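You operate a simulated robot arm through the tools that you are given. There is no shell and no other tool.

You are at the controls of a simulated two-armed robot. One attempt, no reset.

Task
Take the warm disc out of the grey oven and fill the orange mould's empty pocket.
Fine: switch off before the door opens; draw the shelf out; shelf and door end shut.

The check looks at the end state, three seconds after you hand in, the way a careful person would. Anything else that was tipped, shoved, dropped, spilled or broken makes it a failure.

Robot
Two 7-joint arms with fingered hands on one trunk, on a base that drives. Base frame: it is fixed to the floor where the robot stands at the start and does not move with it; the origin is under the middle of the robot, x ahead of it, y to its left, z up; the surface under the hand at the start is at about z = 830. Readings come in mm, rad, newtons and seconds.
The left shoulder is at the start at [70, 172, 1227], the right one opposite. Places, roughly: black dial [900, 200, 1100]; green slider [1100, 100, 1200]; grey oven [1100, 100, 1000]; grey oven door [900, 100, 900]; oven shelf [1100, 100, 900]; red switch [1000, 0, 1100]. Payload 5 kg a hand.
The TCP of each hand is the grasp point between the finger pads, 43 mm short of the fingertips. In the tool frame z runs along the fingers and y along their closing line. Largest opening 144 mm; the body of the gripper starts 50 mm behind the TCP. The gripper is a hand of 5 fingers: y runs from the thumb to the fingers, the wrist lies at [-21, -124, -221] in the tool frame.
Orientation is that of the tool frame in the base frame, as a unit quaternion [w, x, y, z]. With the fingers straight down and the wrist toward the robot, the tool's x, y and z point along [0, 1, 0], [1, 0, 0] and [0, 0, -1] of the base frame.

Tools
- The arms move only by the tool send_rows. It takes "left_moves", "right_moves" or both (then of equal length, played together; a hand with none holds still); each is a list of rows, each a list of 6 numbers: the shift along the base's x, y, z in m, then the turn, a rotation vector about the base's x, y, z in rad. In form: [[dx, dy, dz, wx, wy, wz], ...]. A call has 1 to 20 rows; each row is the pose to reach, as a shift and turn from the pose commanded when the call began. Each row takes 0.2 s and may step no farther than 50 mm and 0.15 rad from the row before; otherwise, the whole call is refused. Where a pose cannot be reached the arm comes as near as it can. A force on the tool above 90 N (or 10 N above the force at the start of the call, whichever is more), or a blocked arm, ends the call early, and 0.2 s more pass. In this call time passes only in rows, and 0.2 s behind the last. It gives the time, the measured TCP pose, the force on the tool (base axes), the opening and the grip force at its end, in the units of the frame above (readings bear some noise), with the torque about the TCP (base axes, N m) and any sound that the robot's microphone picked up, and new pictures: "pictures" is both (left out), scene, wrist or none (wrist: the cameras of the hands that moved).
- Cameras (640 x 400 px; columns grow to the right, rows downward): "scene" is now at [141.6, -13, 1477.2]; the picture's right is [-0.12, -0.99, 0.00], its down [-0.41, 0.05, -0.91] and it looks along [0.90, -0.11, -0.41] (base axes); focal length 276 px, centre (320, 200). "left" rides on the left gripper at [-86, -108, -168] in its tool frame; the picture's right is [-0.80, -0.28, 0.53], its down [0.54, -0.73, 0.42] and it looks along [0.27, 0.63, 0.73] (tool axes); focal length 275 px, centre (320, 200). "right" rides on the right gripper at [86, -108, -168] in its tool frame; the picture's right is [-0.80, 0.28, -0.53], its down [-0.54, -0.73, 0.42] and it looks along [-0.27, 0.63, 0.73] (tool axes); focal length 275 px, centre (320, 200). There is no depth. A picture from a camera that has moved, and an enlarged one, comes with that camera's place and axes in the base frame and with its lens.
- move_column(by): slides the trunk up (or, below 0, down) by that many mm; the arms and the scene camera ride with it, the base frame stays. It gives what a move gives, with no picture.
- steer(legs): drives the robot by 1 to 6 legs, each [ahead, left, turn to the left] in mm, mm and rad, along the robot's own axes; the way and the turn of a leg run together, so that a leg with both is an arc; at most 1500 mm and 3.142 rad a leg. The arms and the cameras ride along, it lands a little off, and it stops where it bumps. It gives what a move gives, and a new picture of the scene camera.
- set_fingers(index, middle, ring, little, thumb_bend, thumb_turn, hand): sets how far each is bent, from 0 (flat) to 1 (curled in); at 0.3 the hand is open as for a grip, at 0.7 the pads meet at the TCP. One left out holds its place. A second passes; each finger stops where it meets its share of the squeeze, and holds until it gets a number again. It is the only way to open and close the hand. It gives what a move gives, with no picture; readings hold the bend of each and the force on index, middle, ring, little, thumb and palm. thumb_turn goes from beside the hand (0) to across from the fingers (1), as for a grip.
- pan_tilt(pan, tilt): turns the head with the scene camera to pan (to the left, within 1.501 rad either way) and tilt (down, from -0.506 to 1.204), counted from straight ahead of the robot. It gives what a move gives, and a new picture of the scene camera.
- inspect(camera, box): a new picture of the part [left, top, right, bottom] of that camera's present view, enlarged. It takes no simulated time.
- job_done(): hands the job in; it is judged then, once.

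Places have to be worked out from the pictures, the camera data and where the tool is seen. Open the grippers and draw the arms clear of the work before you hand the job in, unless the task says otherwise.

The tools are called after "Emit:" by a JSON object that holds its "api" and its "payload". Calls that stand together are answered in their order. send_rows: Moves the arms, as the interface text tells. Its arguments: {"type":"object","properties":{"left_moves":{"type":"array","items":{"type":"array","items":{"type":"number"}}},"right_moves":{"type":"array","items":{"type":"array","items":{"type":"number"}}},"pictures":{"type":"string","enum":["both","scene","wrist","none"]}},"required":[]} The other tools are called the same way: move_column (by) slides the trunk up or down; set_fingers (index, middle, ring, little, thumb_bend, thumb_turn, hand) moves the fingers one by one; steer (legs) drives the base; pan_tilt (pan, tilt) turns the head that bears the scene camera; inspect (camera, box) takes an enlarged picture of a part of a camera's view; job_done () hands the job in.

At the start:

```text
time_s: 0.0
left_tool_pos: [630.0, 377.3, 1240.9]
left_tool_rot: [0.001, 0.707, 0.708, 0.001]
left_wrist_force: [-0.5, 0.2, 0.1]
left_wrist_torque: [-0.05, -0.02, 0.01]
left_opening: 143.8
left_finger_force: 0.1
left_shape: jaw
left_bend: [0.3, 0.3, 0.3, 0.3, 0.3, 0.98]
left_finger forces: [0.0, 0.0, 0.0, 0.0, 0.1, 0.0]
right_tool_pos: [783.2, -281.2, 1327.2]
right_tool_rot: [0.0, 0.707, 0.707, 0.0]
right_wrist_force: [-0.6, -0.2, 0.7]
right_wrist_torque: [0.0, 0.0, 0.02]
right_opening: 143.7
right_finger_force: 0.2
right_shape: jaw
right_bend: [0.3, 0.3, 0.3, 0.3, 0.3, 0.98]
right_finger forces: [0.0, 0.0, 0.1, 0.0, 0.0, 0.1]
trunk travel left (down, up): [-325.0, 615.0]
robot x, y, heading: [-0.6, 1.2, 0.001]
head pan, tilt: [-0.122, 0.426]
```

scene: 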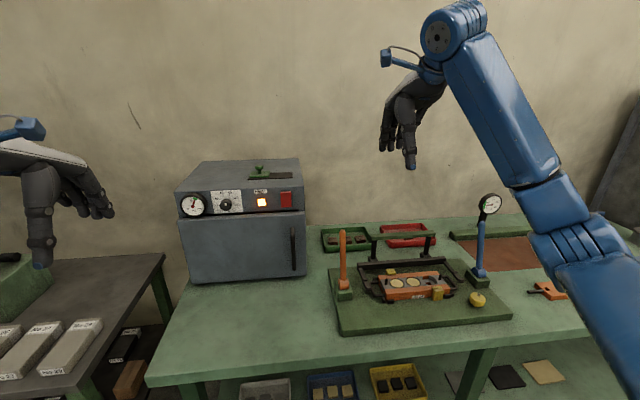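
right: 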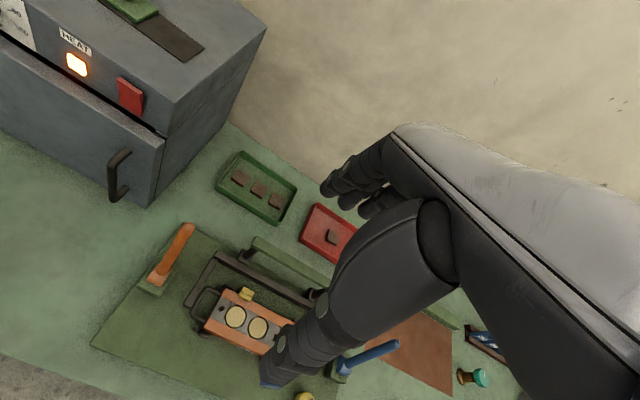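
left: 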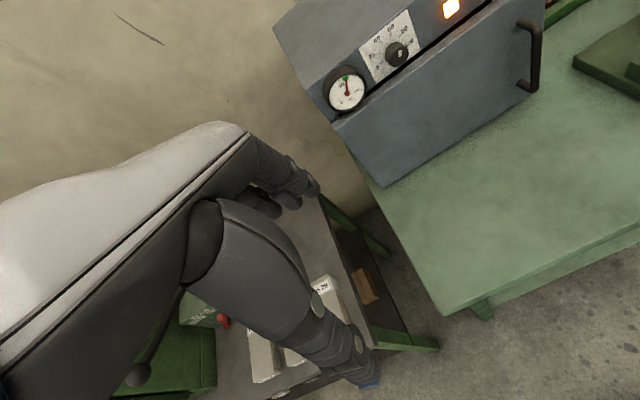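

The scene shows the grey oven on the green bench, with a lit red switch, a dial and a gauge, and the orange mould on a press-like fixture. I'll enlarge the oven and the mould before moving anything.

Emit:
{"api": "inspect", "payload": {"camera": "scene", "box": [170, 150, 320, 290]}}

Emit:
{"api": "inspect", "payload": {"camera": "scene", "box": [320, 190, 520, 330]}}

Emit:
{"api": "inspect", "payload": {"camera": "right", "box": [130, 200, 350, 400]}}

Emit:
{"api": "inspect", "payload": {"camera": "right", "box": [0, 0, 270, 210]}}

```text
2.86 times, centred on (245, 220) of scene
camera zoom: at [141.6, -13.0, 1477.2], right [-0.12, -0.99, 0.0], down [-0.41, 0.05, -0.91], along [0.9, -0.11, -0.41], focal length 787 px, centre (534, 143)
```

zoom: 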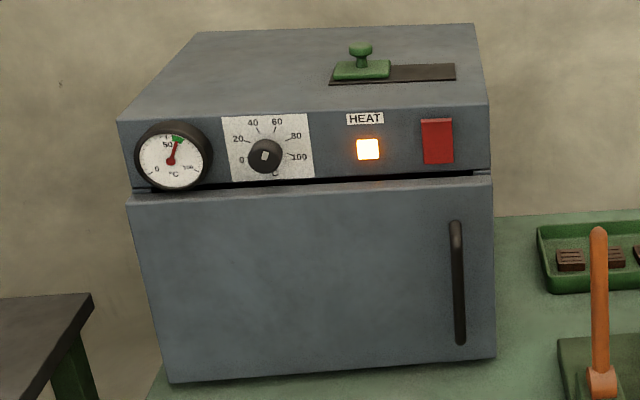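

```text
2.86 times, centred on (420, 260) of scene
camera zoom: at [141.6, -13.0, 1477.2], right [-0.12, -0.99, 0.0], down [-0.41, 0.05, -0.91], along [0.9, -0.11, -0.41], focal length 787 px, centre (34, 29)
```

zoom: 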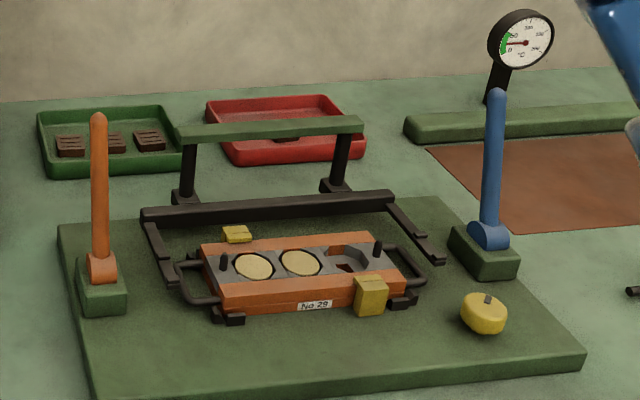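

```text
2.00 times, centred on (240, 300) of right
camera zoom: at [676.5, -194.9, 1491.9], right [0.28, -0.8, 0.53], down [-0.73, -0.54, -0.42], along [0.63, -0.27, -0.73], focal length 551 px, centre (480, 0)
```

zoom: 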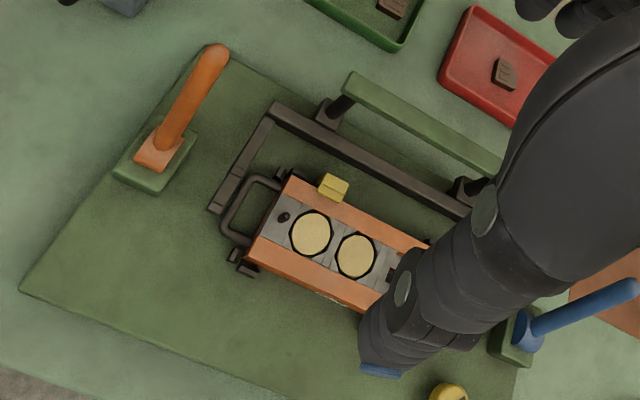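

```text
1.90 times, centred on (135, 105) of right
camera zoom: at [676.5, -194.9, 1491.9], right [0.28, -0.8, 0.53], down [-0.73, -0.54, -0.42], along [0.63, -0.27, -0.73], focal length 524 px, centre (672, 381)
```

zoom: 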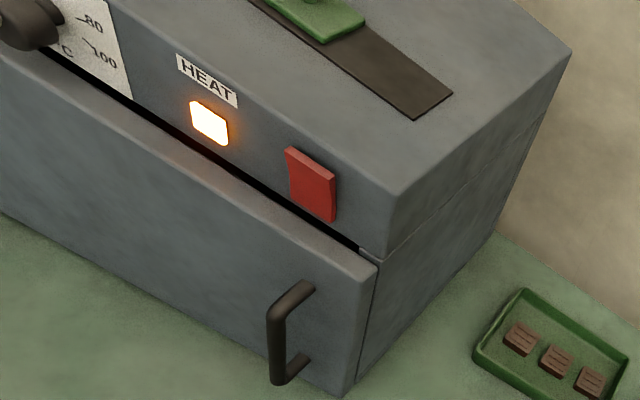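

Zooming re-renders at higher resolution, so I'll look closer at the mould pocket, the oven panel and the handle before planning.

Emit:
{"api": "inspect", "payload": {"camera": "scene", "box": [360, 255, 470, 310]}}

Emit:
{"api": "inspect", "payload": {"camera": "scene", "box": [175, 185, 310, 220]}}

Emit:
{"api": "inspect", "payload": {"camera": "scene", "box": [440, 180, 600, 320]}}

Emit:
{"api": "inspect", "payload": {"camera": "scene", "box": [0, 240, 200, 400]}}

```text
5.82 times, centred on (415, 282) of scene
camera zoom: at [141.6, -13.0, 1477.2], right [-0.12, -0.99, 0.0], down [-0.41, 0.05, -0.91], along [0.9, -0.11, -0.41], focal length 1603 px, centre (-233, -280)
```

zoom: 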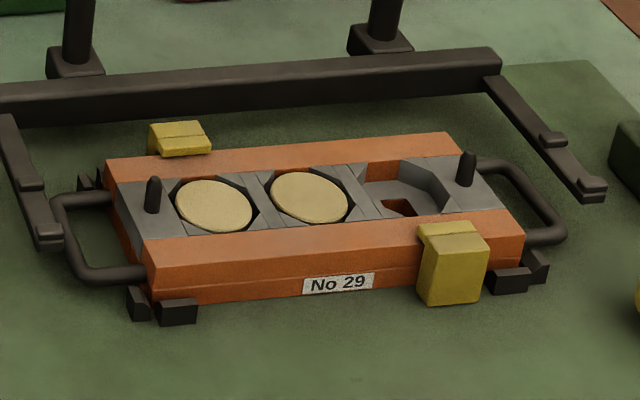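

```text
4.74 times, centred on (242, 202) of scene
camera zoom: at [141.6, -13.0, 1477.2], right [-0.12, -0.99, 0.0], down [-0.41, 0.05, -0.91], along [0.9, -0.11, -0.41], focal length 1306 px, centre (687, 188)
```

zoom: 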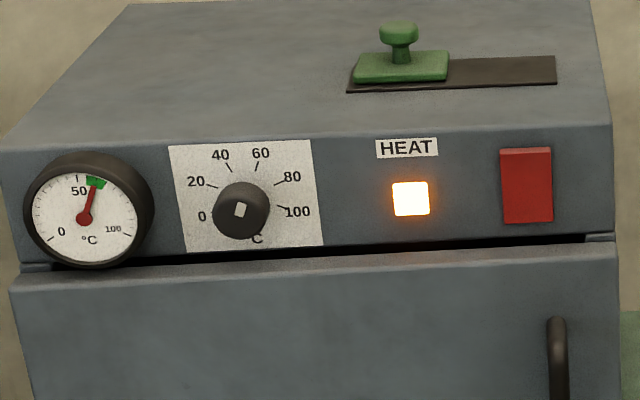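

```text
2.86 times, centred on (520, 250) of scene
camera zoom: at [141.6, -13.0, 1477.2], right [-0.12, -0.99, 0.0], down [-0.41, 0.05, -0.91], along [0.9, -0.11, -0.41], focal length 787 px, centre (-251, 57)
```

zoom: 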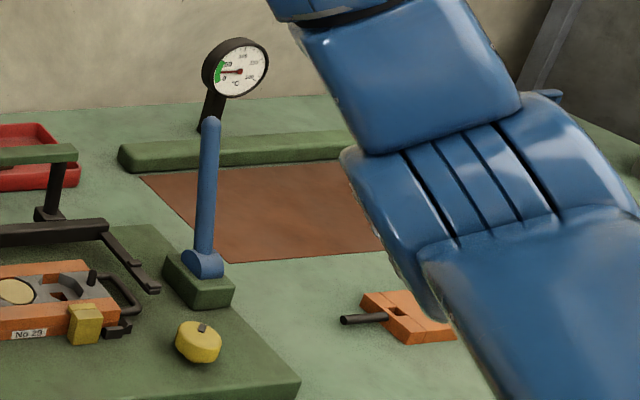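

```text
2.50 times, centred on (100, 320) of scene
camera zoom: at [141.6, -13.0, 1477.2], right [-0.12, -0.99, 0.0], down [-0.41, 0.05, -0.91], along [0.9, -0.11, -0.41], focal length 689 px, centre (870, -100)
```

zoom: 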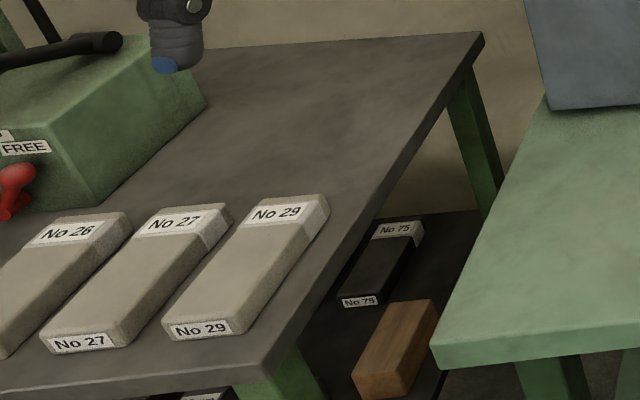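

The gauge needle is in the green band and the HEAT lamp is lit. I'll zoom on the red switch, door edge and handle from both cameras to see how each is built.

Emit:
{"api": "inspect", "payload": {"camera": "right", "box": [90, 50, 180, 130]}}

Emit:
{"api": "inspect", "payload": {"camera": "scene", "box": [265, 185, 315, 220]}}

Emit:
{"api": "inspect", "payload": {"camera": "right", "box": [90, 120, 190, 215]}}

Emit:
{"api": "inspect", "payload": {"camera": "left", "box": [320, 0, 560, 200]}}

```text
5.00 times, centred on (135, 90) of right
camera zoom: at [676.5, -194.9, 1491.9], right [0.28, -0.8, 0.53], down [-0.73, -0.54, -0.42], along [0.63, -0.27, -0.73], focal length 1376 px, centre (1245, 750)
```

zoom: 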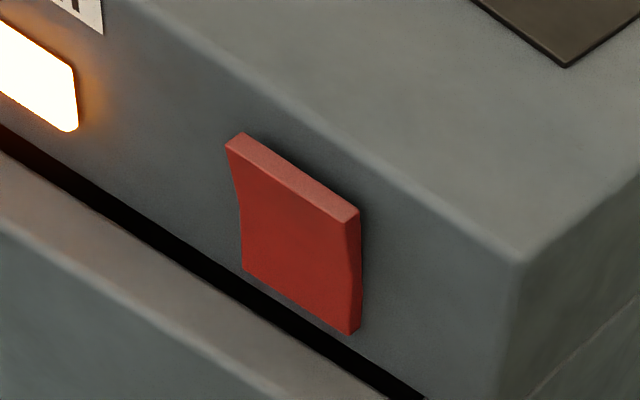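

```text
11.43 times, centred on (290, 202) of scene
camera zoom: at [141.6, -13.0, 1477.2], right [-0.12, -0.99, 0.0], down [-0.41, 0.05, -0.91], along [0.9, -0.11, -0.41], focal length 3149 px, centre (663, 171)
```

zoom: 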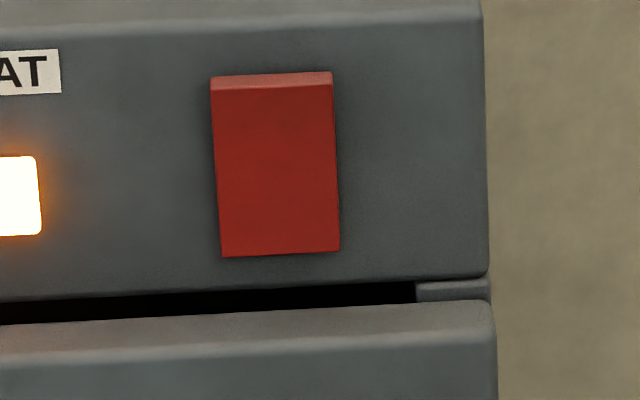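

```text
4.21 times, centred on (140, 168) of right
camera zoom: at [676.5, -194.9, 1491.9], right [0.28, -0.8, 0.53], down [-0.73, -0.54, -0.42], along [0.63, -0.27, -0.73], focal length 1159 px, centre (1078, 337)
```

zoom: 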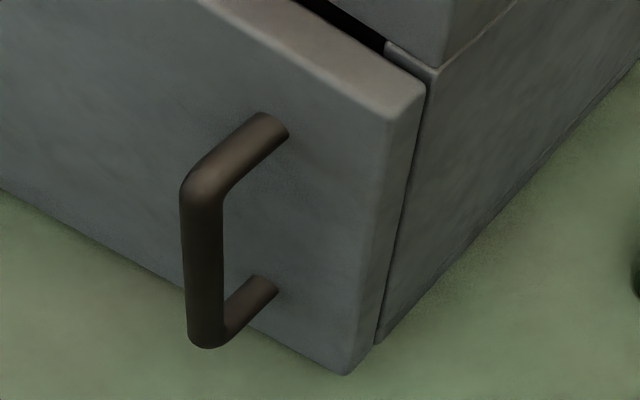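

```text
2.00 times, centred on (440, 100) of left
camera zoom: at [521.6, 291.9, 1407.1], right [-0.28, -0.8, -0.53], down [-0.73, 0.54, -0.42], along [0.63, 0.27, -0.73], focal length 551 px, centre (80, 400)
```

zoom: 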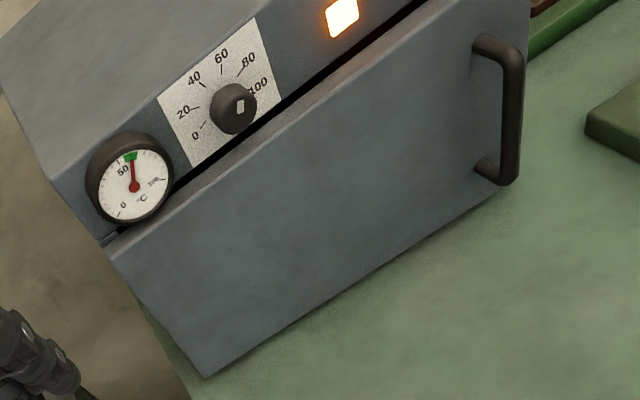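

The red switch is a rocker with its top half standing out, at about (958, -3, 1118), so I'll press the top half. The door handle is a vertical bar at about (900, -18, 883–1030), with the hinge on the left. First I'll shape the right hand into a pointing index finger and aim the head at the oven.

Emit:
{"api": "set_fingers", "payload": {"hand": "right", "index": 0, "middle": 1, "ring": 1, "little": 1, "thumb_bend": 0.8}}

Emit:
{"api": "pan_tilt", "payload": {"pan": 0.0, "tilt": 0.45}}

```text
time_s: 1.0
left_tool_pos: [629.8, 377.3, 1241.8]
left_tool_rot: [0.0, 0.708, 0.706, 0.0]
left_wrist_force: [0.0, -0.1, -1.1]
left_wrist_torque: [0.03, 0.0, 0.01]
left_opening: 143.1
left_finger_force: 0.1
left_shape: jaw
left_bend: [0.3, 0.3, 0.3, 0.3, 0.3, 0.98]
left_finger forces: [0.0, 0.0, 0.0, 0.0, 0.0, 0.1]
right_tool_pos: [783.8, -283.0, 1324.8]
right_tool_rot: [0.001, 0.707, 0.707, 0.0]
right_wrist_force: [0.8, -0.6, 0.0]
right_wrist_torque: [-0.02, 0.01, -0.01]
right_opening: 110.8
right_finger_force: 0.1
right_shape: fingers
right_bend: [0.0, 1.0, 1.0, 1.0, 0.8, 0.98]
right_finger forces: [0.0, 0.0, 0.0, 0.0, 0.1, 0.1]
trunk travel left (down, up): [-325.0, 615.0]
robot x, y, heading: [0.7, -1.2, 0.001]
head pan, tilt: [-0.122, 0.426]
```

```text
time_s: 1.7
left_tool_pos: [630.8, 377.9, 1240.0]
left_tool_rot: [0.0, 0.707, 0.707, -0.001]
left_wrist_force: [0.3, 0.1, 0.0]
left_wrist_torque: [0.0, -0.02, 0.02]
left_opening: 143.4
left_finger_force: 0.0
left_shape: jaw
left_bend: [0.3, 0.3, 0.3, 0.3, 0.3, 0.98]
left_finger forces: [0.0, 0.0, 0.0, 0.0, 0.1, 0.0]
right_tool_pos: [783.9, -281.9, 1325.8]
right_tool_rot: [0.001, 0.707, 0.707, 0.0]
right_wrist_force: [0.5, -0.4, -0.4]
right_wrist_torque: [-0.02, 0.0, -0.02]
right_opening: 110.8
right_finger_force: 0.0
right_shape: fingers
right_bend: [0.0, 1.0, 1.0, 1.0, 0.8, 0.98]
right_finger forces: [0.0, 0.0, 0.0, 0.1, 0.0, 0.0]
trunk travel left (down, up): [-325.0, 615.0]
robot x, y, heading: [4.5, 1.4, -0.0]
head pan, tilt: [0.0, 0.45]
camera scene: at [141.9, -1.8, 1475.0], right [0.0, -1.0, 0.0], down [-0.44, 0.0, -0.9], along [0.9, 0.0, -0.44], focal length 276 px, centre (320, 200)
```

scene: 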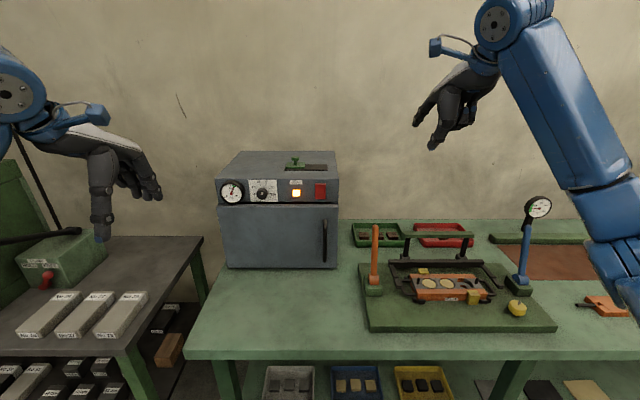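

The right index finger is extended. Now I'll turn the right hand to point forward while moving it in front of the switch, well short of the oven.

Emit:
{"api": "send_rows", "payload": {"right_moves": [[-0.003, 0.02, -0.01, 0, -0.15, 0], [-0.006, 0.04, -0.025, 0, -0.3, 0], [-0.009, 0.06, -0.04, 0, -0.45, 0], [-0.012, 0.08, -0.055, 0, -0.6, 0], [-0.015, 0.1, -0.07, 0, -0.75, 0], [-0.018, 0.12, -0.085, 0, -0.9, 0], [-0.021, 0.14, -0.1, 0, -1.05, 0], [-0.024, 0.16, -0.115, 0, -1.2, 0], [-0.027, 0.19, -0.13, 0, -1.35, 0], [-0.03, 0.22, -0.14, 0, -1.5, 0]], "pictures": "both"}}

```text
time_s: 3.9
left_tool_pos: [631.0, 379.9, 1239.1]
left_tool_rot: [0.001, 0.708, 0.706, 0.0]
left_wrist_force: [0.7, 1.3, -0.8]
left_wrist_torque: [-0.09, 0.0, 0.02]
left_opening: 143.5
left_finger_force: 0.1
left_shape: jaw
left_bend: [0.3, 0.3, 0.3, 0.3, 0.3, 0.98]
left_finger forces: [0.0, 0.1, 0.1, 0.0, 0.1, 0.1]
right_tool_pos: [751.6, -61.4, 1184.3]
right_tool_rot: [0.484, 0.517, 0.517, 0.481]
right_wrist_force: [-0.9, 0.4, 0.8]
right_wrist_torque: [-0.02, 0.05, -0.04]
right_opening: 111.0
right_finger_force: 0.1
right_shape: fingers
right_bend: [0.0, 1.0, 1.0, 1.0, 0.8, 0.98]
right_finger forces: [0.0, 0.0, 0.0, 0.0, 0.0, 0.1]
trunk travel left (down, up): [-325.0, 615.0]
robot x, y, heading: [1.6, -0.3, -0.004]
head pan, tilt: [0.0, 0.45]
camera scene: at [141.3, 1.0, 1475.2], right [0.0, -1.0, 0.0], down [-0.44, 0.0, -0.9], along [0.9, 0.0, -0.44], focal length 276 px, centre (320, 200)
camera right: at [579.4, 25.7, 1086.8], right [-0.51, -0.79, 0.32], down [0.37, -0.55, -0.75], along [0.77, -0.27, 0.57], focal length 275 px, centre (320, 200)
```

scene: 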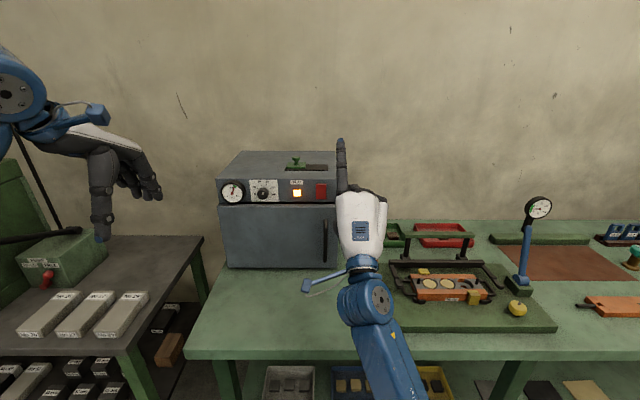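
right: 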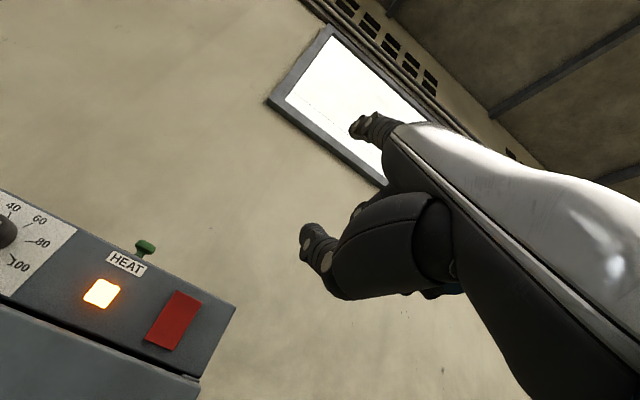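

The straight index runs about 45° off the tool z axis, with its tip roughly (10, 15, 148) mm from the TCP. I'll pitch the hand back so the finger points forward and slightly down, with the tip about 40 mm short of the switch's top half.

Emit:
{"api": "send_rows", "payload": {"right_moves": [[0.0, 0.006, -0.015, 0, 0.15, 0], [0.0, 0.012, -0.03, 0, 0.3, 0], [0.0, 0.018, -0.045, 0, 0.45, 0], [0.0, 0.024, -0.06, 0, 0.6, 0], [0.0, 0.03, -0.075, 0, 0.75, 0], [0.01, 0.037, -0.09, 0, 0.9, 0], [0.02, 0.043, -0.106, 0, 1.05, 0]], "pictures": "both"}}

```text
time_s: 5.7
left_tool_pos: [629.4, 376.9, 1240.8]
left_tool_rot: [0.0, 0.707, 0.708, 0.0]
left_wrist_force: [-0.2, -0.2, 0.0]
left_wrist_torque: [0.04, -0.02, -0.01]
left_opening: 143.7
left_finger_force: 0.1
left_shape: jaw
left_bend: [0.3, 0.3, 0.3, 0.3, 0.3, 0.98]
left_finger forces: [0.1, 0.0, 0.0, 0.0, 0.0, 0.0]
right_tool_pos: [782.8, -69.0, 1062.2]
right_tool_rot: [0.192, 0.699, 0.678, 0.123]
right_wrist_force: [-0.2, -0.3, -0.6]
right_wrist_torque: [0.0, 0.0, -0.04]
right_opening: 110.9
right_finger_force: 0.1
right_shape: fingers
right_bend: [0.0, 1.0, 1.0, 1.0, 0.8, 0.98]
right_finger forces: [0.0, 0.1, 0.1, 0.1, 0.0, 0.0]
trunk travel left (down, up): [-325.0, 615.0]
robot x, y, heading: [2.6, -1.7, -0.001]
head pan, tilt: [0.0, 0.45]
stopped in row 7 (right hand): the arm was blocked; the commanded pose is now the measured one
camera scene: at [141.2, -2.2, 1475.1], right [0.0, -1.0, 0.0], down [-0.43, 0.0, -0.9], along [0.9, 0.0, -0.43], focal length 276 px, centre (320, 200)
camera right: at [619.1, 35.9, 1156.1], right [-0.02, -0.74, 0.67], down [-0.5, -0.58, -0.65], along [0.87, -0.35, -0.36], focal length 275 px, centre (320, 200)
```

scene: 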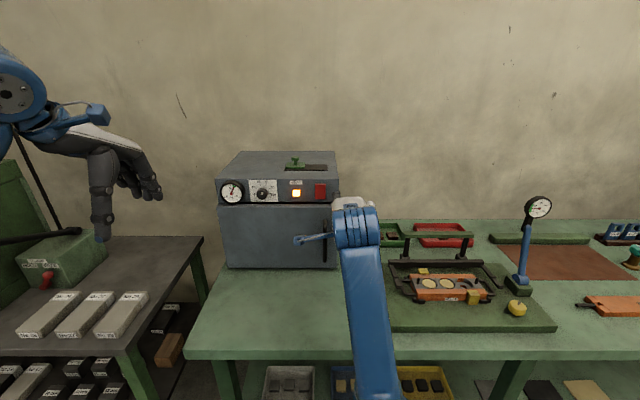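
right: 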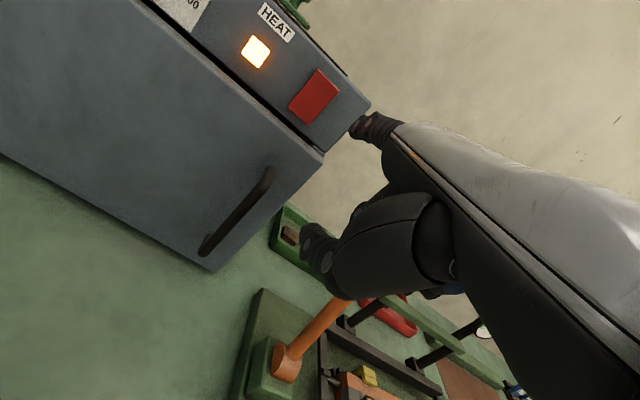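

The arm stopped short in y at -69 with almost no force, so that looks like a joint limit rather than contact. I'll back off, bring the tool nearer vertical (the straight index still leads forward), and try to reach y≈-18 from there.

Emit:
{"api": "send_rows", "payload": {"right_moves": [[-0.03, 0.0, 0.02, 0.02, 0.1, 0.01], [-0.06, 0.0, 0.04, 0.04, 0.2, 0.02], [-0.06, 0.01, 0.05, 0.06, 0.3, 0.035], [-0.06, 0.02, 0.06, 0.088, 0.35, 0.05], [-0.06, 0.03, 0.06, 0.088, 0.35, 0.05], [-0.06, 0.04, 0.06, 0.088, 0.35, 0.05], [-0.06, 0.05, 0.06, 0.088, 0.35, 0.05]], "pictures": "both"}}

```text
time_s: 7.5
left_tool_pos: [630.4, 377.4, 1240.4]
left_tool_rot: [-0.001, 0.707, 0.707, -0.001]
left_wrist_force: [-0.2, 0.3, -0.9]
left_wrist_torque: [0.0, 0.0, 0.04]
left_opening: 143.7
left_finger_force: 0.1
left_shape: jaw
left_bend: [0.3, 0.3, 0.3, 0.3, 0.3, 0.98]
left_finger forces: [0.0, 0.0, 0.0, 0.0, 0.1, 0.1]
right_tool_pos: [737.7, -65.4, 1117.5]
right_tool_rot: [0.063, 0.72, 0.69, 0.018]
right_wrist_force: [-0.1, 0.2, 0.3]
right_wrist_torque: [0.01, 0.01, 0.01]
right_opening: 110.5
right_finger_force: 0.1
right_shape: fingers
right_bend: [0.0, 1.0, 1.0, 1.0, 0.8, 0.98]
right_finger forces: [0.0, 0.0, 0.0, 0.0, 0.1, 0.0]
trunk travel left (down, up): [-325.0, 615.0]
robot x, y, heading: [1.3, 0.6, -0.002]
head pan, tilt: [0.0, 0.45]
stopped in row 7 (right hand): the arm was blocked; the commanded pose is now the measured one
camera scene: at [142.0, -1.8, 1475.0], right [0.0, -1.0, 0.0], down [-0.44, 0.0, -0.9], along [0.9, 0.0, -0.44], focal length 276 px, centre (320, 200)
camera right: at [618.2, 36.4, 1264.6], right [0.18, -0.77, 0.61], down [-0.7, -0.54, -0.47], along [0.69, -0.34, -0.64], focal length 275 px, centre (320, 200)
```

scene: 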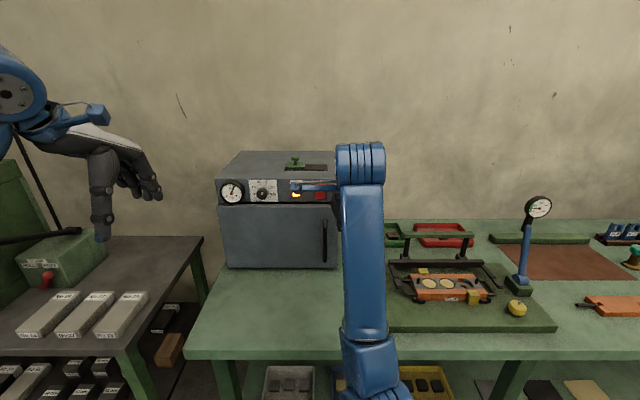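
right: 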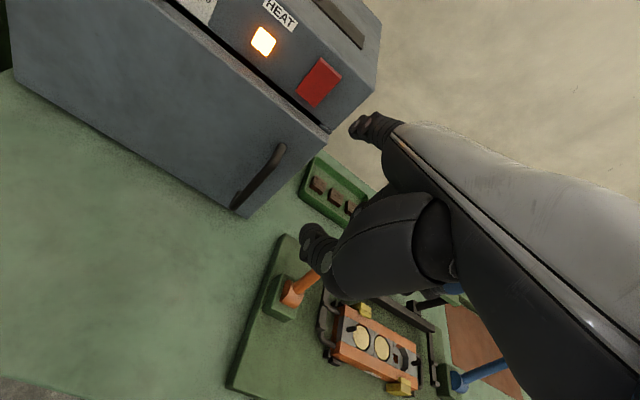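

The right arm can't cross past about y = base−65, so the left hand is better for the switch, door and shelf with the base shifted right. I'll raise and tuck the right hand, and shape the left index for pressing.

Emit:
{"api": "send_rows", "payload": {"right_moves": [[-0.015, -0.033, 0.03, 0, 0, 0], [-0.03, -0.066, 0.06, 0, 0, 0], [-0.045, -0.1, 0.09, 0, 0, 0], [-0.06, -0.133, 0.12, 0, 0, 0], [-0.075, -0.166, 0.15, 0, 0, 0], [-0.09, -0.2, 0.18, 0, 0, 0], [-0.09, -0.24, 0.2, 0, -0.1, 0]], "pictures": "none"}}

Emit:
{"api": "set_fingers", "payload": {"hand": "left", "index": 0, "middle": 1, "ring": 1, "little": 1, "thumb_bend": 0.8}}

Emit:
{"api": "pan_tilt", "payload": {"pan": -0.9, "tilt": 0.6}}

```text
time_s: 9.1
left_tool_pos: [628.4, 374.7, 1243.2]
left_tool_rot: [-0.001, 0.708, 0.706, 0.001]
left_wrist_force: [-0.2, -2.5, 0.6]
left_wrist_torque: [0.22, 0.03, -0.01]
left_opening: 143.9
left_finger_force: 0.0
left_shape: jaw
left_bend: [0.3, 0.3, 0.3, 0.3, 0.3, 0.98]
left_finger forces: [0.0, 0.0, 0.0, 0.0, 0.0, 0.0]
right_tool_pos: [684.2, -402.1, 1306.5]
right_tool_rot: [0.102, 0.723, 0.682, 0.049]
right_wrist_force: [-1.3, 1.1, 10.8]
right_wrist_torque: [-0.17, 0.11, -0.04]
right_opening: 110.9
right_finger_force: 0.1
right_shape: fingers
right_bend: [0.0, 1.0, 1.0, 1.0, 0.8, 0.98]
right_finger forces: [0.1, 0.0, 0.0, 0.0, 0.1, 0.0]
right hand out of reach, approached as far as the arm can: row 1, 2, 3, 4, 5, 6, 7
trunk travel left (down, up): [-325.0, 615.0]
robot x, y, heading: [0.2, 2.6, -0.001]
head pan, tilt: [0.0, 0.45]
```

```text
time_s: 10.1
left_tool_pos: [630.6, 377.8, 1240.9]
left_tool_rot: [-0.001, 0.707, 0.707, -0.001]
left_wrist_force: [-0.3, 0.0, -0.3]
left_wrist_torque: [-0.02, 0.03, 0.02]
left_opening: 110.7
left_finger_force: 0.0
left_shape: fingers
left_bend: [0.0, 1.0, 1.0, 1.0, 0.8, 0.98]
left_finger forces: [0.0, 0.2, 0.0, 0.0, 0.0, 0.1]
right_tool_pos: [684.8, -400.8, 1304.8]
right_tool_rot: [0.101, 0.724, 0.681, 0.047]
right_wrist_force: [-0.5, 0.9, 0.4]
right_wrist_torque: [0.0, 0.0, -0.05]
right_opening: 110.7
right_finger_force: 0.1
right_shape: fingers
right_bend: [0.0, 1.0, 1.0, 1.0, 0.8, 0.98]
right_finger forces: [0.1, 0.0, 0.0, 0.0, 0.0, 0.0]
trunk travel left (down, up): [-325.0, 615.0]
robot x, y, heading: [-1.8, 1.2, 0.0]
head pan, tilt: [0.0, 0.45]
```

```text
time_s: 11.3
left_tool_pos: [629.3, 377.6, 1239.5]
left_tool_rot: [0.0, 0.707, 0.707, 0.001]
left_wrist_force: [0.2, -0.2, 0.3]
left_wrist_torque: [0.02, 0.04, 0.05]
left_opening: 110.9
left_finger_force: 0.0
left_shape: fingers
left_bend: [0.0, 1.0, 1.0, 1.0, 0.8, 0.98]
left_finger forces: [0.1, 0.0, 0.0, 0.1, 0.0, 0.0]
right_tool_pos: [684.3, -401.3, 1304.5]
right_tool_rot: [0.101, 0.724, 0.681, 0.046]
right_wrist_force: [0.1, 0.8, -0.7]
right_wrist_torque: [0.03, 0.0, -0.01]
right_opening: 110.7
right_finger_force: 0.0
right_shape: fingers
right_bend: [0.0, 1.0, 1.0, 1.0, 0.8, 0.98]
right_finger forces: [0.1, 0.0, 0.1, 0.1, 0.0, 0.0]
trunk travel left (down, up): [-325.0, 615.0]
robot x, y, heading: [-0.3, -1.1, 0.001]
head pan, tilt: [-0.901, 0.6]
camera scene: at [104.9, -71.0, 1461.5], right [-0.78, -0.62, 0.0], down [-0.35, 0.44, -0.83], along [0.51, -0.65, -0.56], focal length 276 px, centre (320, 200)
```

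scene: 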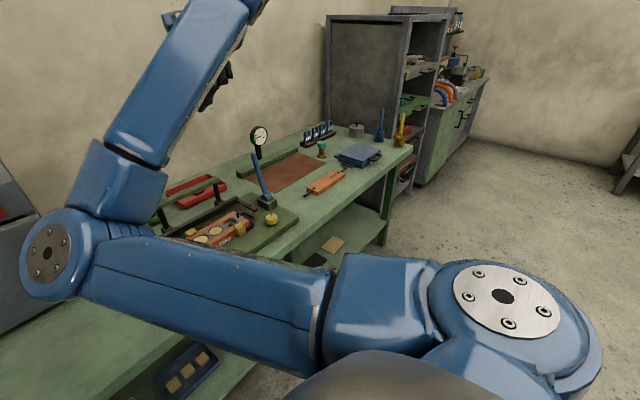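

The right arm's elbow has swung inward. I'll look straight ahead to see its configuration before moving it.

Emit:
{"api": "pan_tilt", "payload": {"pan": -0.2, "tilt": 0.8}}

```text
time_s: 12.3
left_tool_pos: [630.3, 377.6, 1239.7]
left_tool_rot: [0.001, 0.707, 0.707, 0.0]
left_wrist_force: [0.2, -0.5, 0.2]
left_wrist_torque: [-0.01, -0.02, 0.0]
left_opening: 110.7
left_finger_force: 0.0
left_shape: fingers
left_bend: [0.0, 1.0, 1.0, 1.0, 0.8, 0.98]
left_finger forces: [0.1, 0.0, 0.1, 0.0, 0.1, 0.0]
right_tool_pos: [682.9, -401.0, 1303.9]
right_tool_rot: [0.101, 0.724, 0.681, 0.047]
right_wrist_force: [0.0, 0.6, -0.6]
right_wrist_torque: [0.03, 0.01, 0.0]
right_opening: 110.8
right_finger_force: 0.1
right_shape: fingers
right_bend: [0.0, 1.0, 1.0, 1.0, 0.8, 0.98]
right_finger forces: [0.0, 0.0, 0.1, 0.0, 0.0, 0.0]
trunk travel left (down, up): [-325.0, 615.0]
robot x, y, heading: [-0.3, -2.4, -0.003]
head pan, tilt: [-0.201, 0.799]
camera scene: at [129.0, -17.9, 1444.6], right [-0.2, -0.98, 0.0], down [-0.7, 0.14, -0.7], along [0.68, -0.14, -0.72], focal length 276 px, centre (320, 200)
```

scene: 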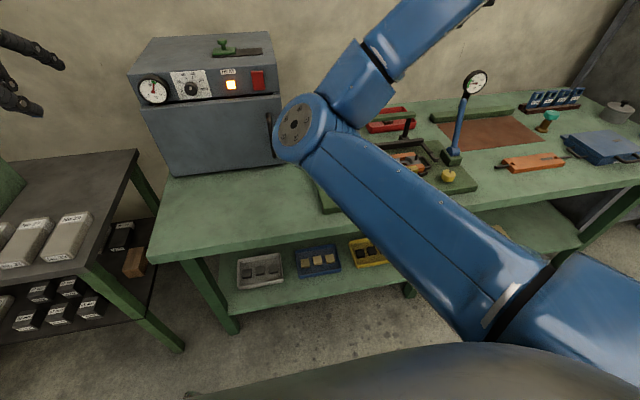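

The right elbow sits in front of the oven, where the left arm will need room. I'll swing the right hand outward to the right, at a height clear of everything, to unfold it.

Emit:
{"api": "send_rows", "payload": {"right_moves": [[-0.005, -0.04, -0.005, 0, 0.02, 0], [-0.01, -0.08, -0.01, 0, 0.04, 0], [-0.015, -0.12, -0.02, 0, 0.08, 0], [-0.02, -0.16, -0.03, 0, 0.12, 0], [-0.03, -0.2, -0.04, 0, 0.16, 0], [-0.04, -0.24, -0.05, 0, 0.2, 0], [-0.05, -0.28, -0.06, 0, 0.2, 0], [-0.06, -0.32, -0.07, 0, 0.2, 0]], "pictures": "scene"}}

```text
time_s: 14.2
left_tool_pos: [629.7, 374.9, 1240.5]
left_tool_rot: [-0.001, 0.707, 0.707, 0.0]
left_wrist_force: [-0.1, -0.6, 0.4]
left_wrist_torque: [0.06, -0.01, -0.01]
left_opening: 110.9
left_finger_force: 0.0
left_shape: fingers
left_bend: [0.0, 1.0, 1.0, 1.0, 0.8, 0.98]
left_finger forces: [0.0, 0.0, 0.0, 0.0, 0.0, 0.0]
right_tool_pos: [624.5, -724.6, 1230.5]
right_tool_rot: [0.027, 0.719, 0.695, -0.017]
right_wrist_force: [1.0, -0.6, -0.1]
right_wrist_torque: [0.04, 0.04, 0.0]
right_opening: 110.4
right_finger_force: 0.1
right_shape: fingers
right_bend: [0.0, 1.0, 1.0, 1.0, 0.8, 0.98]
right_finger forces: [0.0, 0.0, 0.0, 0.0, 0.0, 0.0]
trunk travel left (down, up): [-325.0, 615.0]
robot x, y, heading: [-0.9, 1.3, -0.002]
head pan, tilt: [-0.201, 0.799]
camera scene: at [128.4, -20.8, 1444.7], right [-0.2, -0.98, 0.0], down [-0.7, 0.14, -0.7], along [0.68, -0.14, -0.72], focal length 276 px, centre (320, 200)
```

scene: 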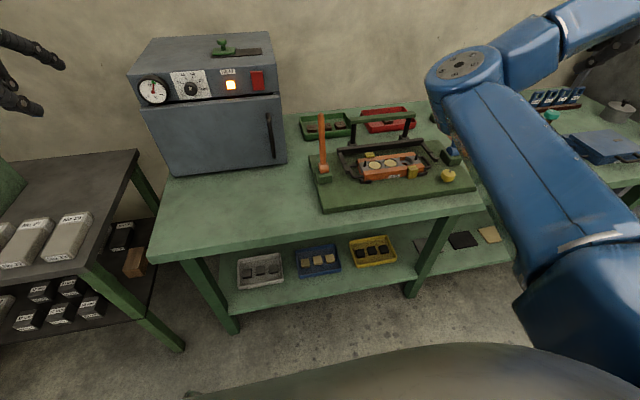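

The right arm is clear now. I'll drive the base 150 mm right so the left hand can reach the switch and handle comfortably, then aim the head at the oven.

Emit:
{"api": "steer", "payload": {"legs": [[0, -150, 0]]}}

Emit:
{"api": "pan_tilt", "payload": {"pan": 0.2, "tilt": 0.5}}

```text
time_s: 15.5
left_tool_pos: [630.1, 233.0, 1240.2]
left_tool_rot: [0.0, 0.707, 0.707, -0.001]
left_wrist_force: [0.2, 0.3, -0.3]
left_wrist_torque: [-0.04, -0.01, -0.02]
left_opening: 110.6
left_finger_force: 0.1
left_shape: fingers
left_bend: [0.0, 1.0, 1.0, 1.0, 0.8, 0.98]
left_finger forces: [0.1, 0.0, 0.1, 0.1, 0.0, 0.0]
right_tool_pos: [624.4, -868.1, 1231.3]
right_tool_rot: [0.029, 0.72, 0.693, -0.018]
right_wrist_force: [0.5, 0.4, 0.4]
right_wrist_torque: [-0.02, 0.01, -0.05]
right_opening: 110.7
right_finger_force: 0.1
right_shape: fingers
right_bend: [0.0, 1.0, 1.0, 1.0, 0.8, 0.98]
right_finger forces: [0.0, 0.0, 0.0, 0.1, 0.0, 0.0]
trunk travel left (down, up): [-325.0, 615.0]
robot x, y, heading: [-0.4, -144.3, 0.0]
head pan, tilt: [-0.201, 0.799]
camera scene: at [128.9, -162.9, 1444.6], right [-0.2, -0.98, 0.0], down [-0.7, 0.14, -0.7], along [0.68, -0.14, -0.72], focal length 276 px, centre (320, 200)
```

scene: 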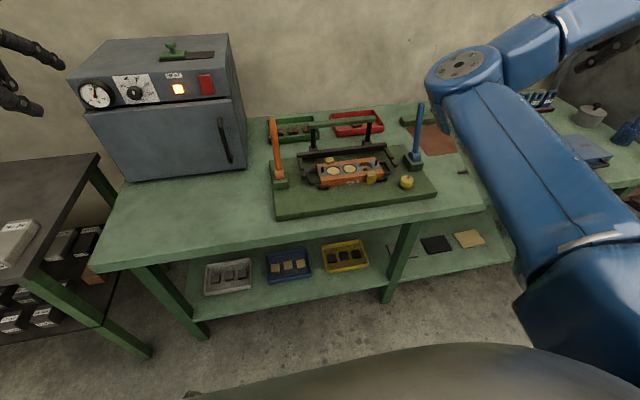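

```text
time_s: 16.4
left_tool_pos: [630.8, 230.5, 1240.2]
left_tool_rot: [0.0, 0.707, 0.707, 0.0]
left_wrist_force: [0.4, -0.4, 0.0]
left_wrist_torque: [0.01, -0.01, 0.01]
left_opening: 110.5
left_finger_force: 0.1
left_shape: fingers
left_bend: [0.0, 1.0, 1.0, 1.0, 0.8, 0.98]
left_finger forces: [0.1, 0.0, 0.0, 0.0, 0.0, 0.0]
right_tool_pos: [625.0, -868.3, 1231.0]
right_tool_rot: [0.028, 0.72, 0.693, -0.017]
right_wrist_force: [0.3, 0.1, -0.8]
right_wrist_torque: [-0.01, -0.02, 0.0]
right_opening: 110.3
right_finger_force: 0.1
right_shape: fingers
right_bend: [0.0, 1.0, 1.0, 1.0, 0.8, 0.98]
right_finger forces: [0.0, 0.1, 0.0, 0.1, 0.0, 0.0]
trunk travel left (down, up): [-325.0, 615.0]
robot x, y, heading: [1.6, -149.2, 0.002]
head pan, tilt: [0.201, 0.499]
camera scene: at [139.1, -130.0, 1470.5], right [0.2, -0.98, 0.0], down [-0.47, -0.09, -0.88], along [0.86, 0.17, -0.48], focal length 276 px, centre (320, 200)
```

scene: 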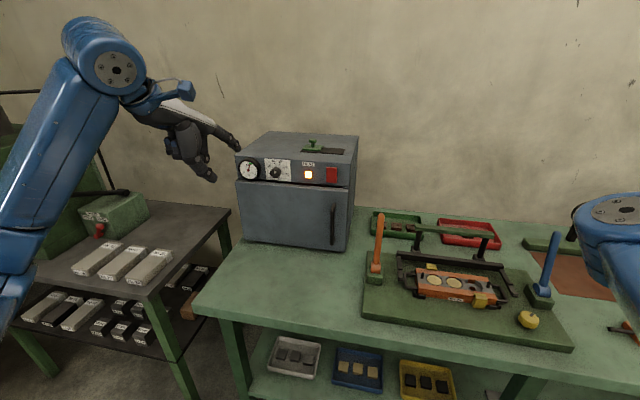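

Clear view now. I'll zoom on the oven panel from this new viewpoint to refine the switch and handle positions.

Emit:
{"api": "inspect", "payload": {"camera": "scene", "box": [230, 125, 370, 250]}}

Emit:
{"api": "inspect", "payload": {"camera": "left", "box": [320, 0, 640, 200]}}

```text
3.20 times, centred on (300, 188) of scene
camera zoom: at [139.1, -130.0, 1470.5], right [0.2, -0.98, 0.0], down [-0.47, -0.09, -0.88], along [0.86, 0.17, -0.48], focal length 882 px, centre (384, 240)
```

zoom: 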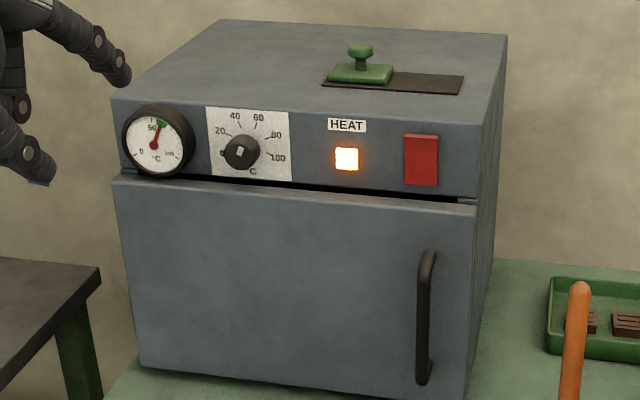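

```text
2.00 times, centred on (480, 100) of left
camera zoom: at [521.9, 145.5, 1407.0], right [-0.28, -0.8, -0.53], down [-0.73, 0.54, -0.42], along [0.63, 0.27, -0.73], focal length 551 px, centre (0, 400)
```

zoom: 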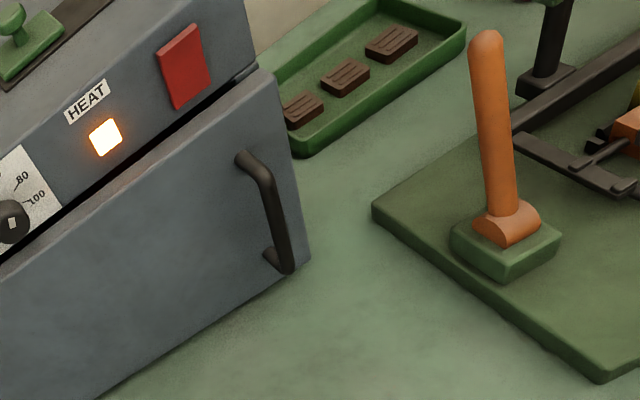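

The two views agree that the switch centre is at about (958, 0, 1114) and the handle at (903, -18). I'll bring the left hand in front of the switch with the index leading, stopping about 50 mm short.

Emit:
{"api": "send_rows", "payload": {"left_moves": [[0.01, -0.035, -0.01, 0, -0.05, 0], [0.02, -0.07, -0.03, 0, -0.1, 0], [0.035, -0.105, -0.05, 0, -0.15, 0], [0.05, -0.14, -0.07, 0, -0.2, 0], [0.07, -0.18, -0.09, 0, -0.25, 0], [0.09, -0.215, -0.115, 0, -0.3, 0], [0.12, -0.215, -0.14, 0, -0.3, 0], [0.135, -0.215, -0.144, 0, -0.3, 0]], "pictures": "both"}}

```text
time_s: 18.2
left_tool_pos: [765.7, 15.4, 1096.1]
left_tool_rot: [0.106, 0.699, 0.699, 0.106]
left_wrist_force: [-0.1, 0.8, 0.2]
left_wrist_torque: [0.0, 0.02, 0.02]
left_opening: 111.0
left_finger_force: 0.0
left_shape: fingers
left_bend: [0.0, 1.0, 1.0, 1.0, 0.8, 0.98]
left_finger forces: [0.1, 0.0, 0.0, 0.0, 0.1, 0.1]
right_tool_pos: [624.7, -868.2, 1231.5]
right_tool_rot: [0.028, 0.72, 0.693, -0.018]
right_wrist_force: [-0.1, -0.4, 0.3]
right_wrist_torque: [0.03, -0.02, 0.0]
right_opening: 110.5
right_finger_force: 0.1
right_shape: fingers
right_bend: [0.0, 1.0, 1.0, 1.0, 0.8, 0.98]
right_finger forces: [0.0, 0.0, 0.1, 0.1, 0.1, 0.1]
trunk travel left (down, up): [-325.0, 615.0]
robot x, y, heading: [-4.3, -143.4, 0.002]
head pan, tilt: [0.201, 0.499]
camera scene: at [139.2, -130.7, 1470.6], right [0.2, -0.98, 0.0], down [-0.47, -0.09, -0.88], along [0.86, 0.17, -0.48], focal length 276 px, centre (320, 200)
camera left: at [612.2, -70.0, 1223.4], right [-0.11, -0.8, -0.59], down [-0.57, 0.54, -0.62], along [0.81, 0.27, -0.51], focal length 275 px, centre (320, 200)
```

scene: 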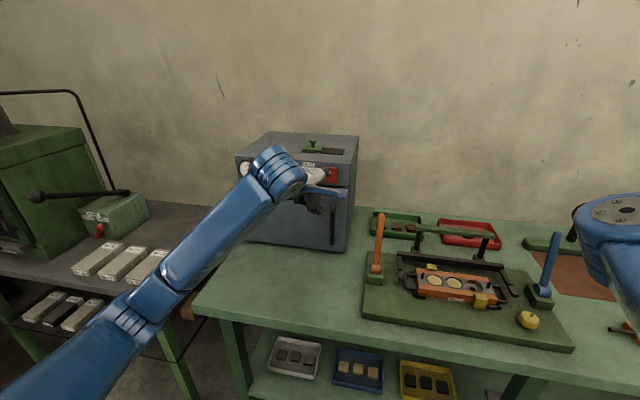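
left: 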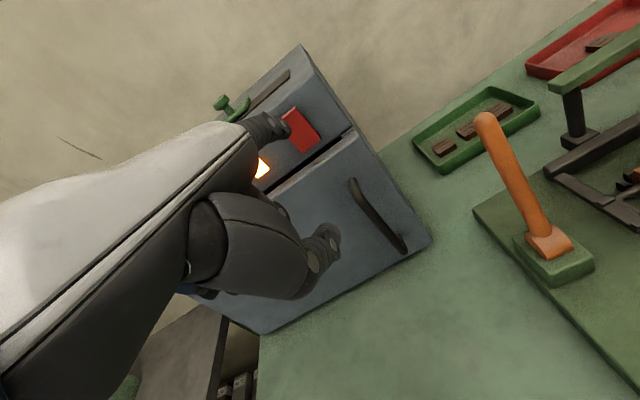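

The index tip is near the switch in the left view. I'll zoom in to judge the alignment.

Emit:
{"api": "inspect", "payload": {"camera": "left", "box": [220, 80, 360, 170]}}

Emit:
{"api": "inspect", "payload": {"camera": "scene", "box": [280, 145, 370, 225]}}

```text
4.44 times, centred on (290, 125) of left
camera zoom: at [612.2, -70.0, 1223.4], right [-0.11, -0.8, -0.59], down [-0.57, 0.54, -0.62], along [0.81, 0.27, -0.51], focal length 1224 px, centre (453, 533)
```

zoom: 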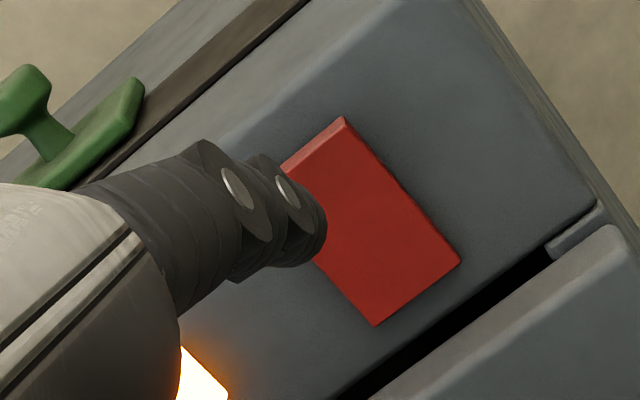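

```text
5.00 times, centred on (325, 185) of scene
camera zoom: at [139.2, -130.7, 1470.6], right [0.2, -0.98, 0.0], down [-0.47, -0.09, -0.88], along [0.86, 0.17, -0.48], focal length 1378 px, centre (295, 275)
```

zoom: 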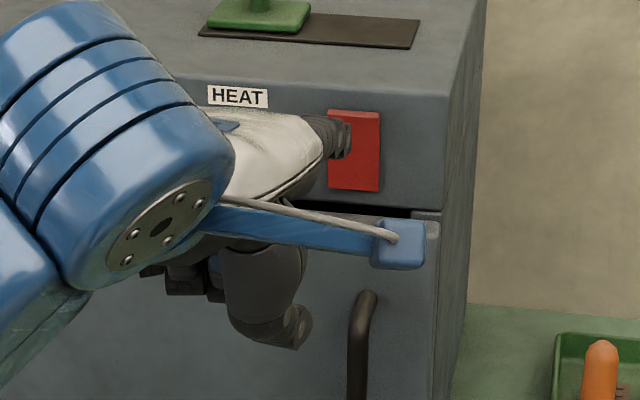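

The tip is at about (910, -1, 1138), aimed at the switch's top half. I'll advance 35 mm while dropping 6 mm, then check the force.

Emit:
{"api": "send_rows", "payload": {"left_moves": [[0.015, 0.0, -0.003, 0, 0, 0], [0.03, 0.0, -0.006, 0, 0, 0], [0.035, 0.0, -0.006, 0, 0, 0]], "pictures": "wrist"}}

Emit:
{"api": "inspect", "payload": {"camera": "left", "box": [220, 80, 360, 170]}}

Emit:
{"api": "inspect", "payload": {"camera": "scene", "box": [280, 145, 370, 225]}}

```text
time_s: 19.0
left_tool_pos: [800.7, 16.6, 1090.5]
left_tool_rot: [0.105, 0.699, 0.7, 0.105]
left_wrist_force: [0.2, 0.3, 0.8]
left_wrist_torque: [-0.01, 0.02, 0.0]
left_opening: 110.7
left_finger_force: 0.1
left_shape: fingers
left_bend: [0.0, 1.0, 1.0, 1.0, 0.8, 0.98]
left_finger forces: [0.0, 0.1, 0.1, 0.0, 0.0, 0.0]
right_tool_pos: [624.1, -868.9, 1231.1]
right_tool_rot: [0.028, 0.721, 0.693, -0.017]
right_wrist_force: [0.0, -0.8, 0.3]
right_wrist_torque: [0.03, 0.01, 0.01]
right_opening: 110.6
right_finger_force: 0.1
right_shape: fingers
right_bend: [0.0, 1.0, 1.0, 1.0, 0.8, 0.98]
right_finger forces: [0.0, 0.0, 0.0, 0.0, 0.0, 0.0]
trunk travel left (down, up): [-325.0, 615.0]
robot x, y, heading: [-0.3, -146.8, 0.004]
head pan, tilt: [0.201, 0.499]
camera left: at [647.4, -68.7, 1218.3], right [-0.11, -0.8, -0.59], down [-0.57, 0.54, -0.62], along [0.81, 0.27, -0.51], focal length 275 px, centre (320, 200)
```

left: 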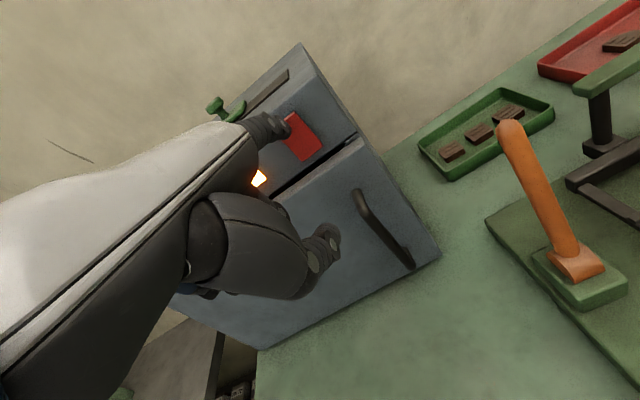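

```text
4.44 times, centred on (290, 125) of left
camera zoom: at [647.4, -68.7, 1218.3], right [-0.11, -0.8, -0.59], down [-0.57, 0.54, -0.62], along [0.81, 0.27, -0.51], focal length 1224 px, centre (453, 533)
```

zoom: 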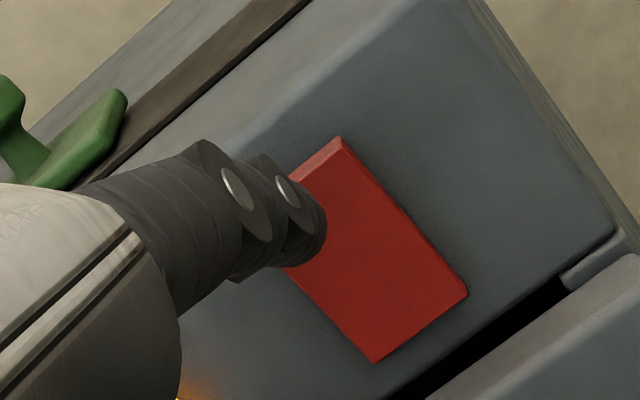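

```text
5.00 times, centred on (325, 185) of scene
camera zoom: at [139.0, -129.9, 1470.6], right [0.2, -0.98, 0.0], down [-0.47, -0.1, -0.88], along [0.86, 0.17, -0.48], focal length 1378 px, centre (295, 275)
```

zoom: 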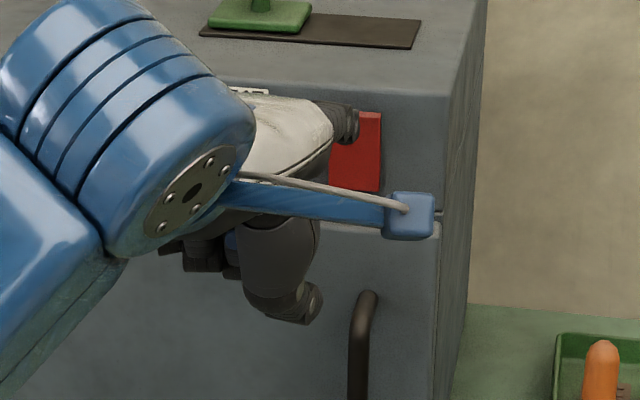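

The tip lines up with the upper part of the switch. I'll press slowly in +x and watch the force and lamp.

Emit:
{"api": "send_rows", "payload": {"left_moves": [[0.005, -0.001, -0.003, 0, 0, 0], [0.01, -0.001, -0.004, 0, 0, 0], [0.015, -0.001, -0.005, 0, 0, 0]], "pictures": "wrist"}}

Emit:
{"api": "inspect", "payload": {"camera": "left", "box": [220, 80, 360, 170]}}

```text
time_s: 19.8
left_tool_pos: [814.9, 15.7, 1085.9]
left_tool_rot: [0.106, 0.7, 0.699, 0.106]
left_wrist_force: [1.0, 0.0, -0.4]
left_wrist_torque: [0.02, 0.03, 0.0]
left_opening: 110.6
left_finger_force: 0.0
left_shape: fingers
left_bend: [0.0, 1.0, 1.0, 1.0, 0.8, 0.98]
left_finger forces: [0.0, 0.0, 0.0, 0.0, 0.0, 0.1]
right_tool_pos: [625.6, -868.8, 1231.6]
right_tool_rot: [0.028, 0.719, 0.694, -0.018]
right_wrist_force: [0.5, 0.3, 0.1]
right_wrist_torque: [0.01, 0.0, 0.0]
right_opening: 110.7
right_finger_force: 0.1
right_shape: fingers
right_bend: [0.0, 1.0, 1.0, 1.0, 0.8, 0.98]
right_finger forces: [0.1, 0.0, 0.1, 0.0, 0.0, 0.0]
trunk travel left (down, up): [-325.0, 615.0]
robot x, y, heading: [-1.7, -146.5, 0.004]
head pan, tilt: [0.201, 0.499]
camera left: at [662.5, -70.3, 1213.1], right [-0.11, -0.8, -0.59], down [-0.57, 0.54, -0.62], along [0.81, 0.27, -0.51], focal length 275 px, centre (320, 200)
```

left: 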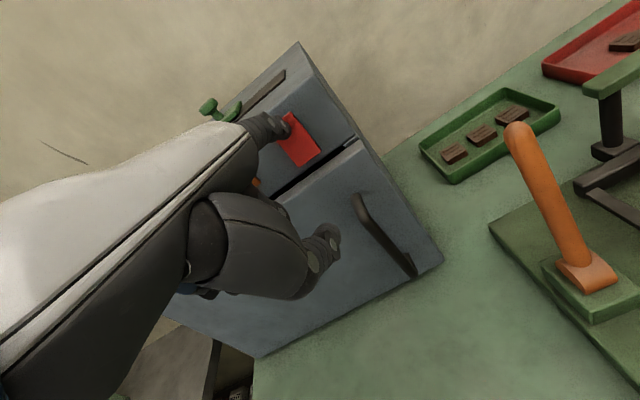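

```text
4.44 times, centred on (290, 125) of left
camera zoom: at [662.5, -70.3, 1213.1], right [-0.11, -0.8, -0.59], down [-0.57, 0.54, -0.62], along [0.81, 0.27, -0.51], focal length 1224 px, centre (453, 533)
```

zoom: 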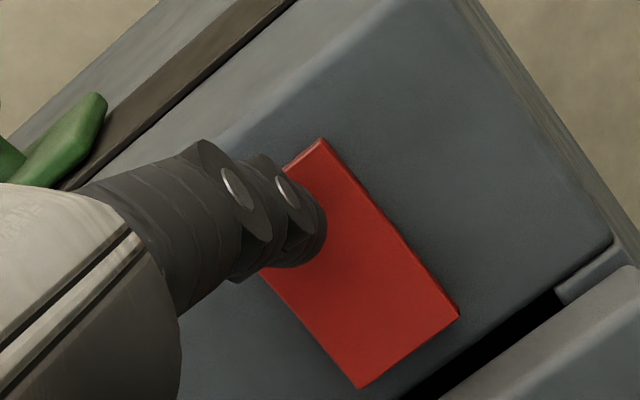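

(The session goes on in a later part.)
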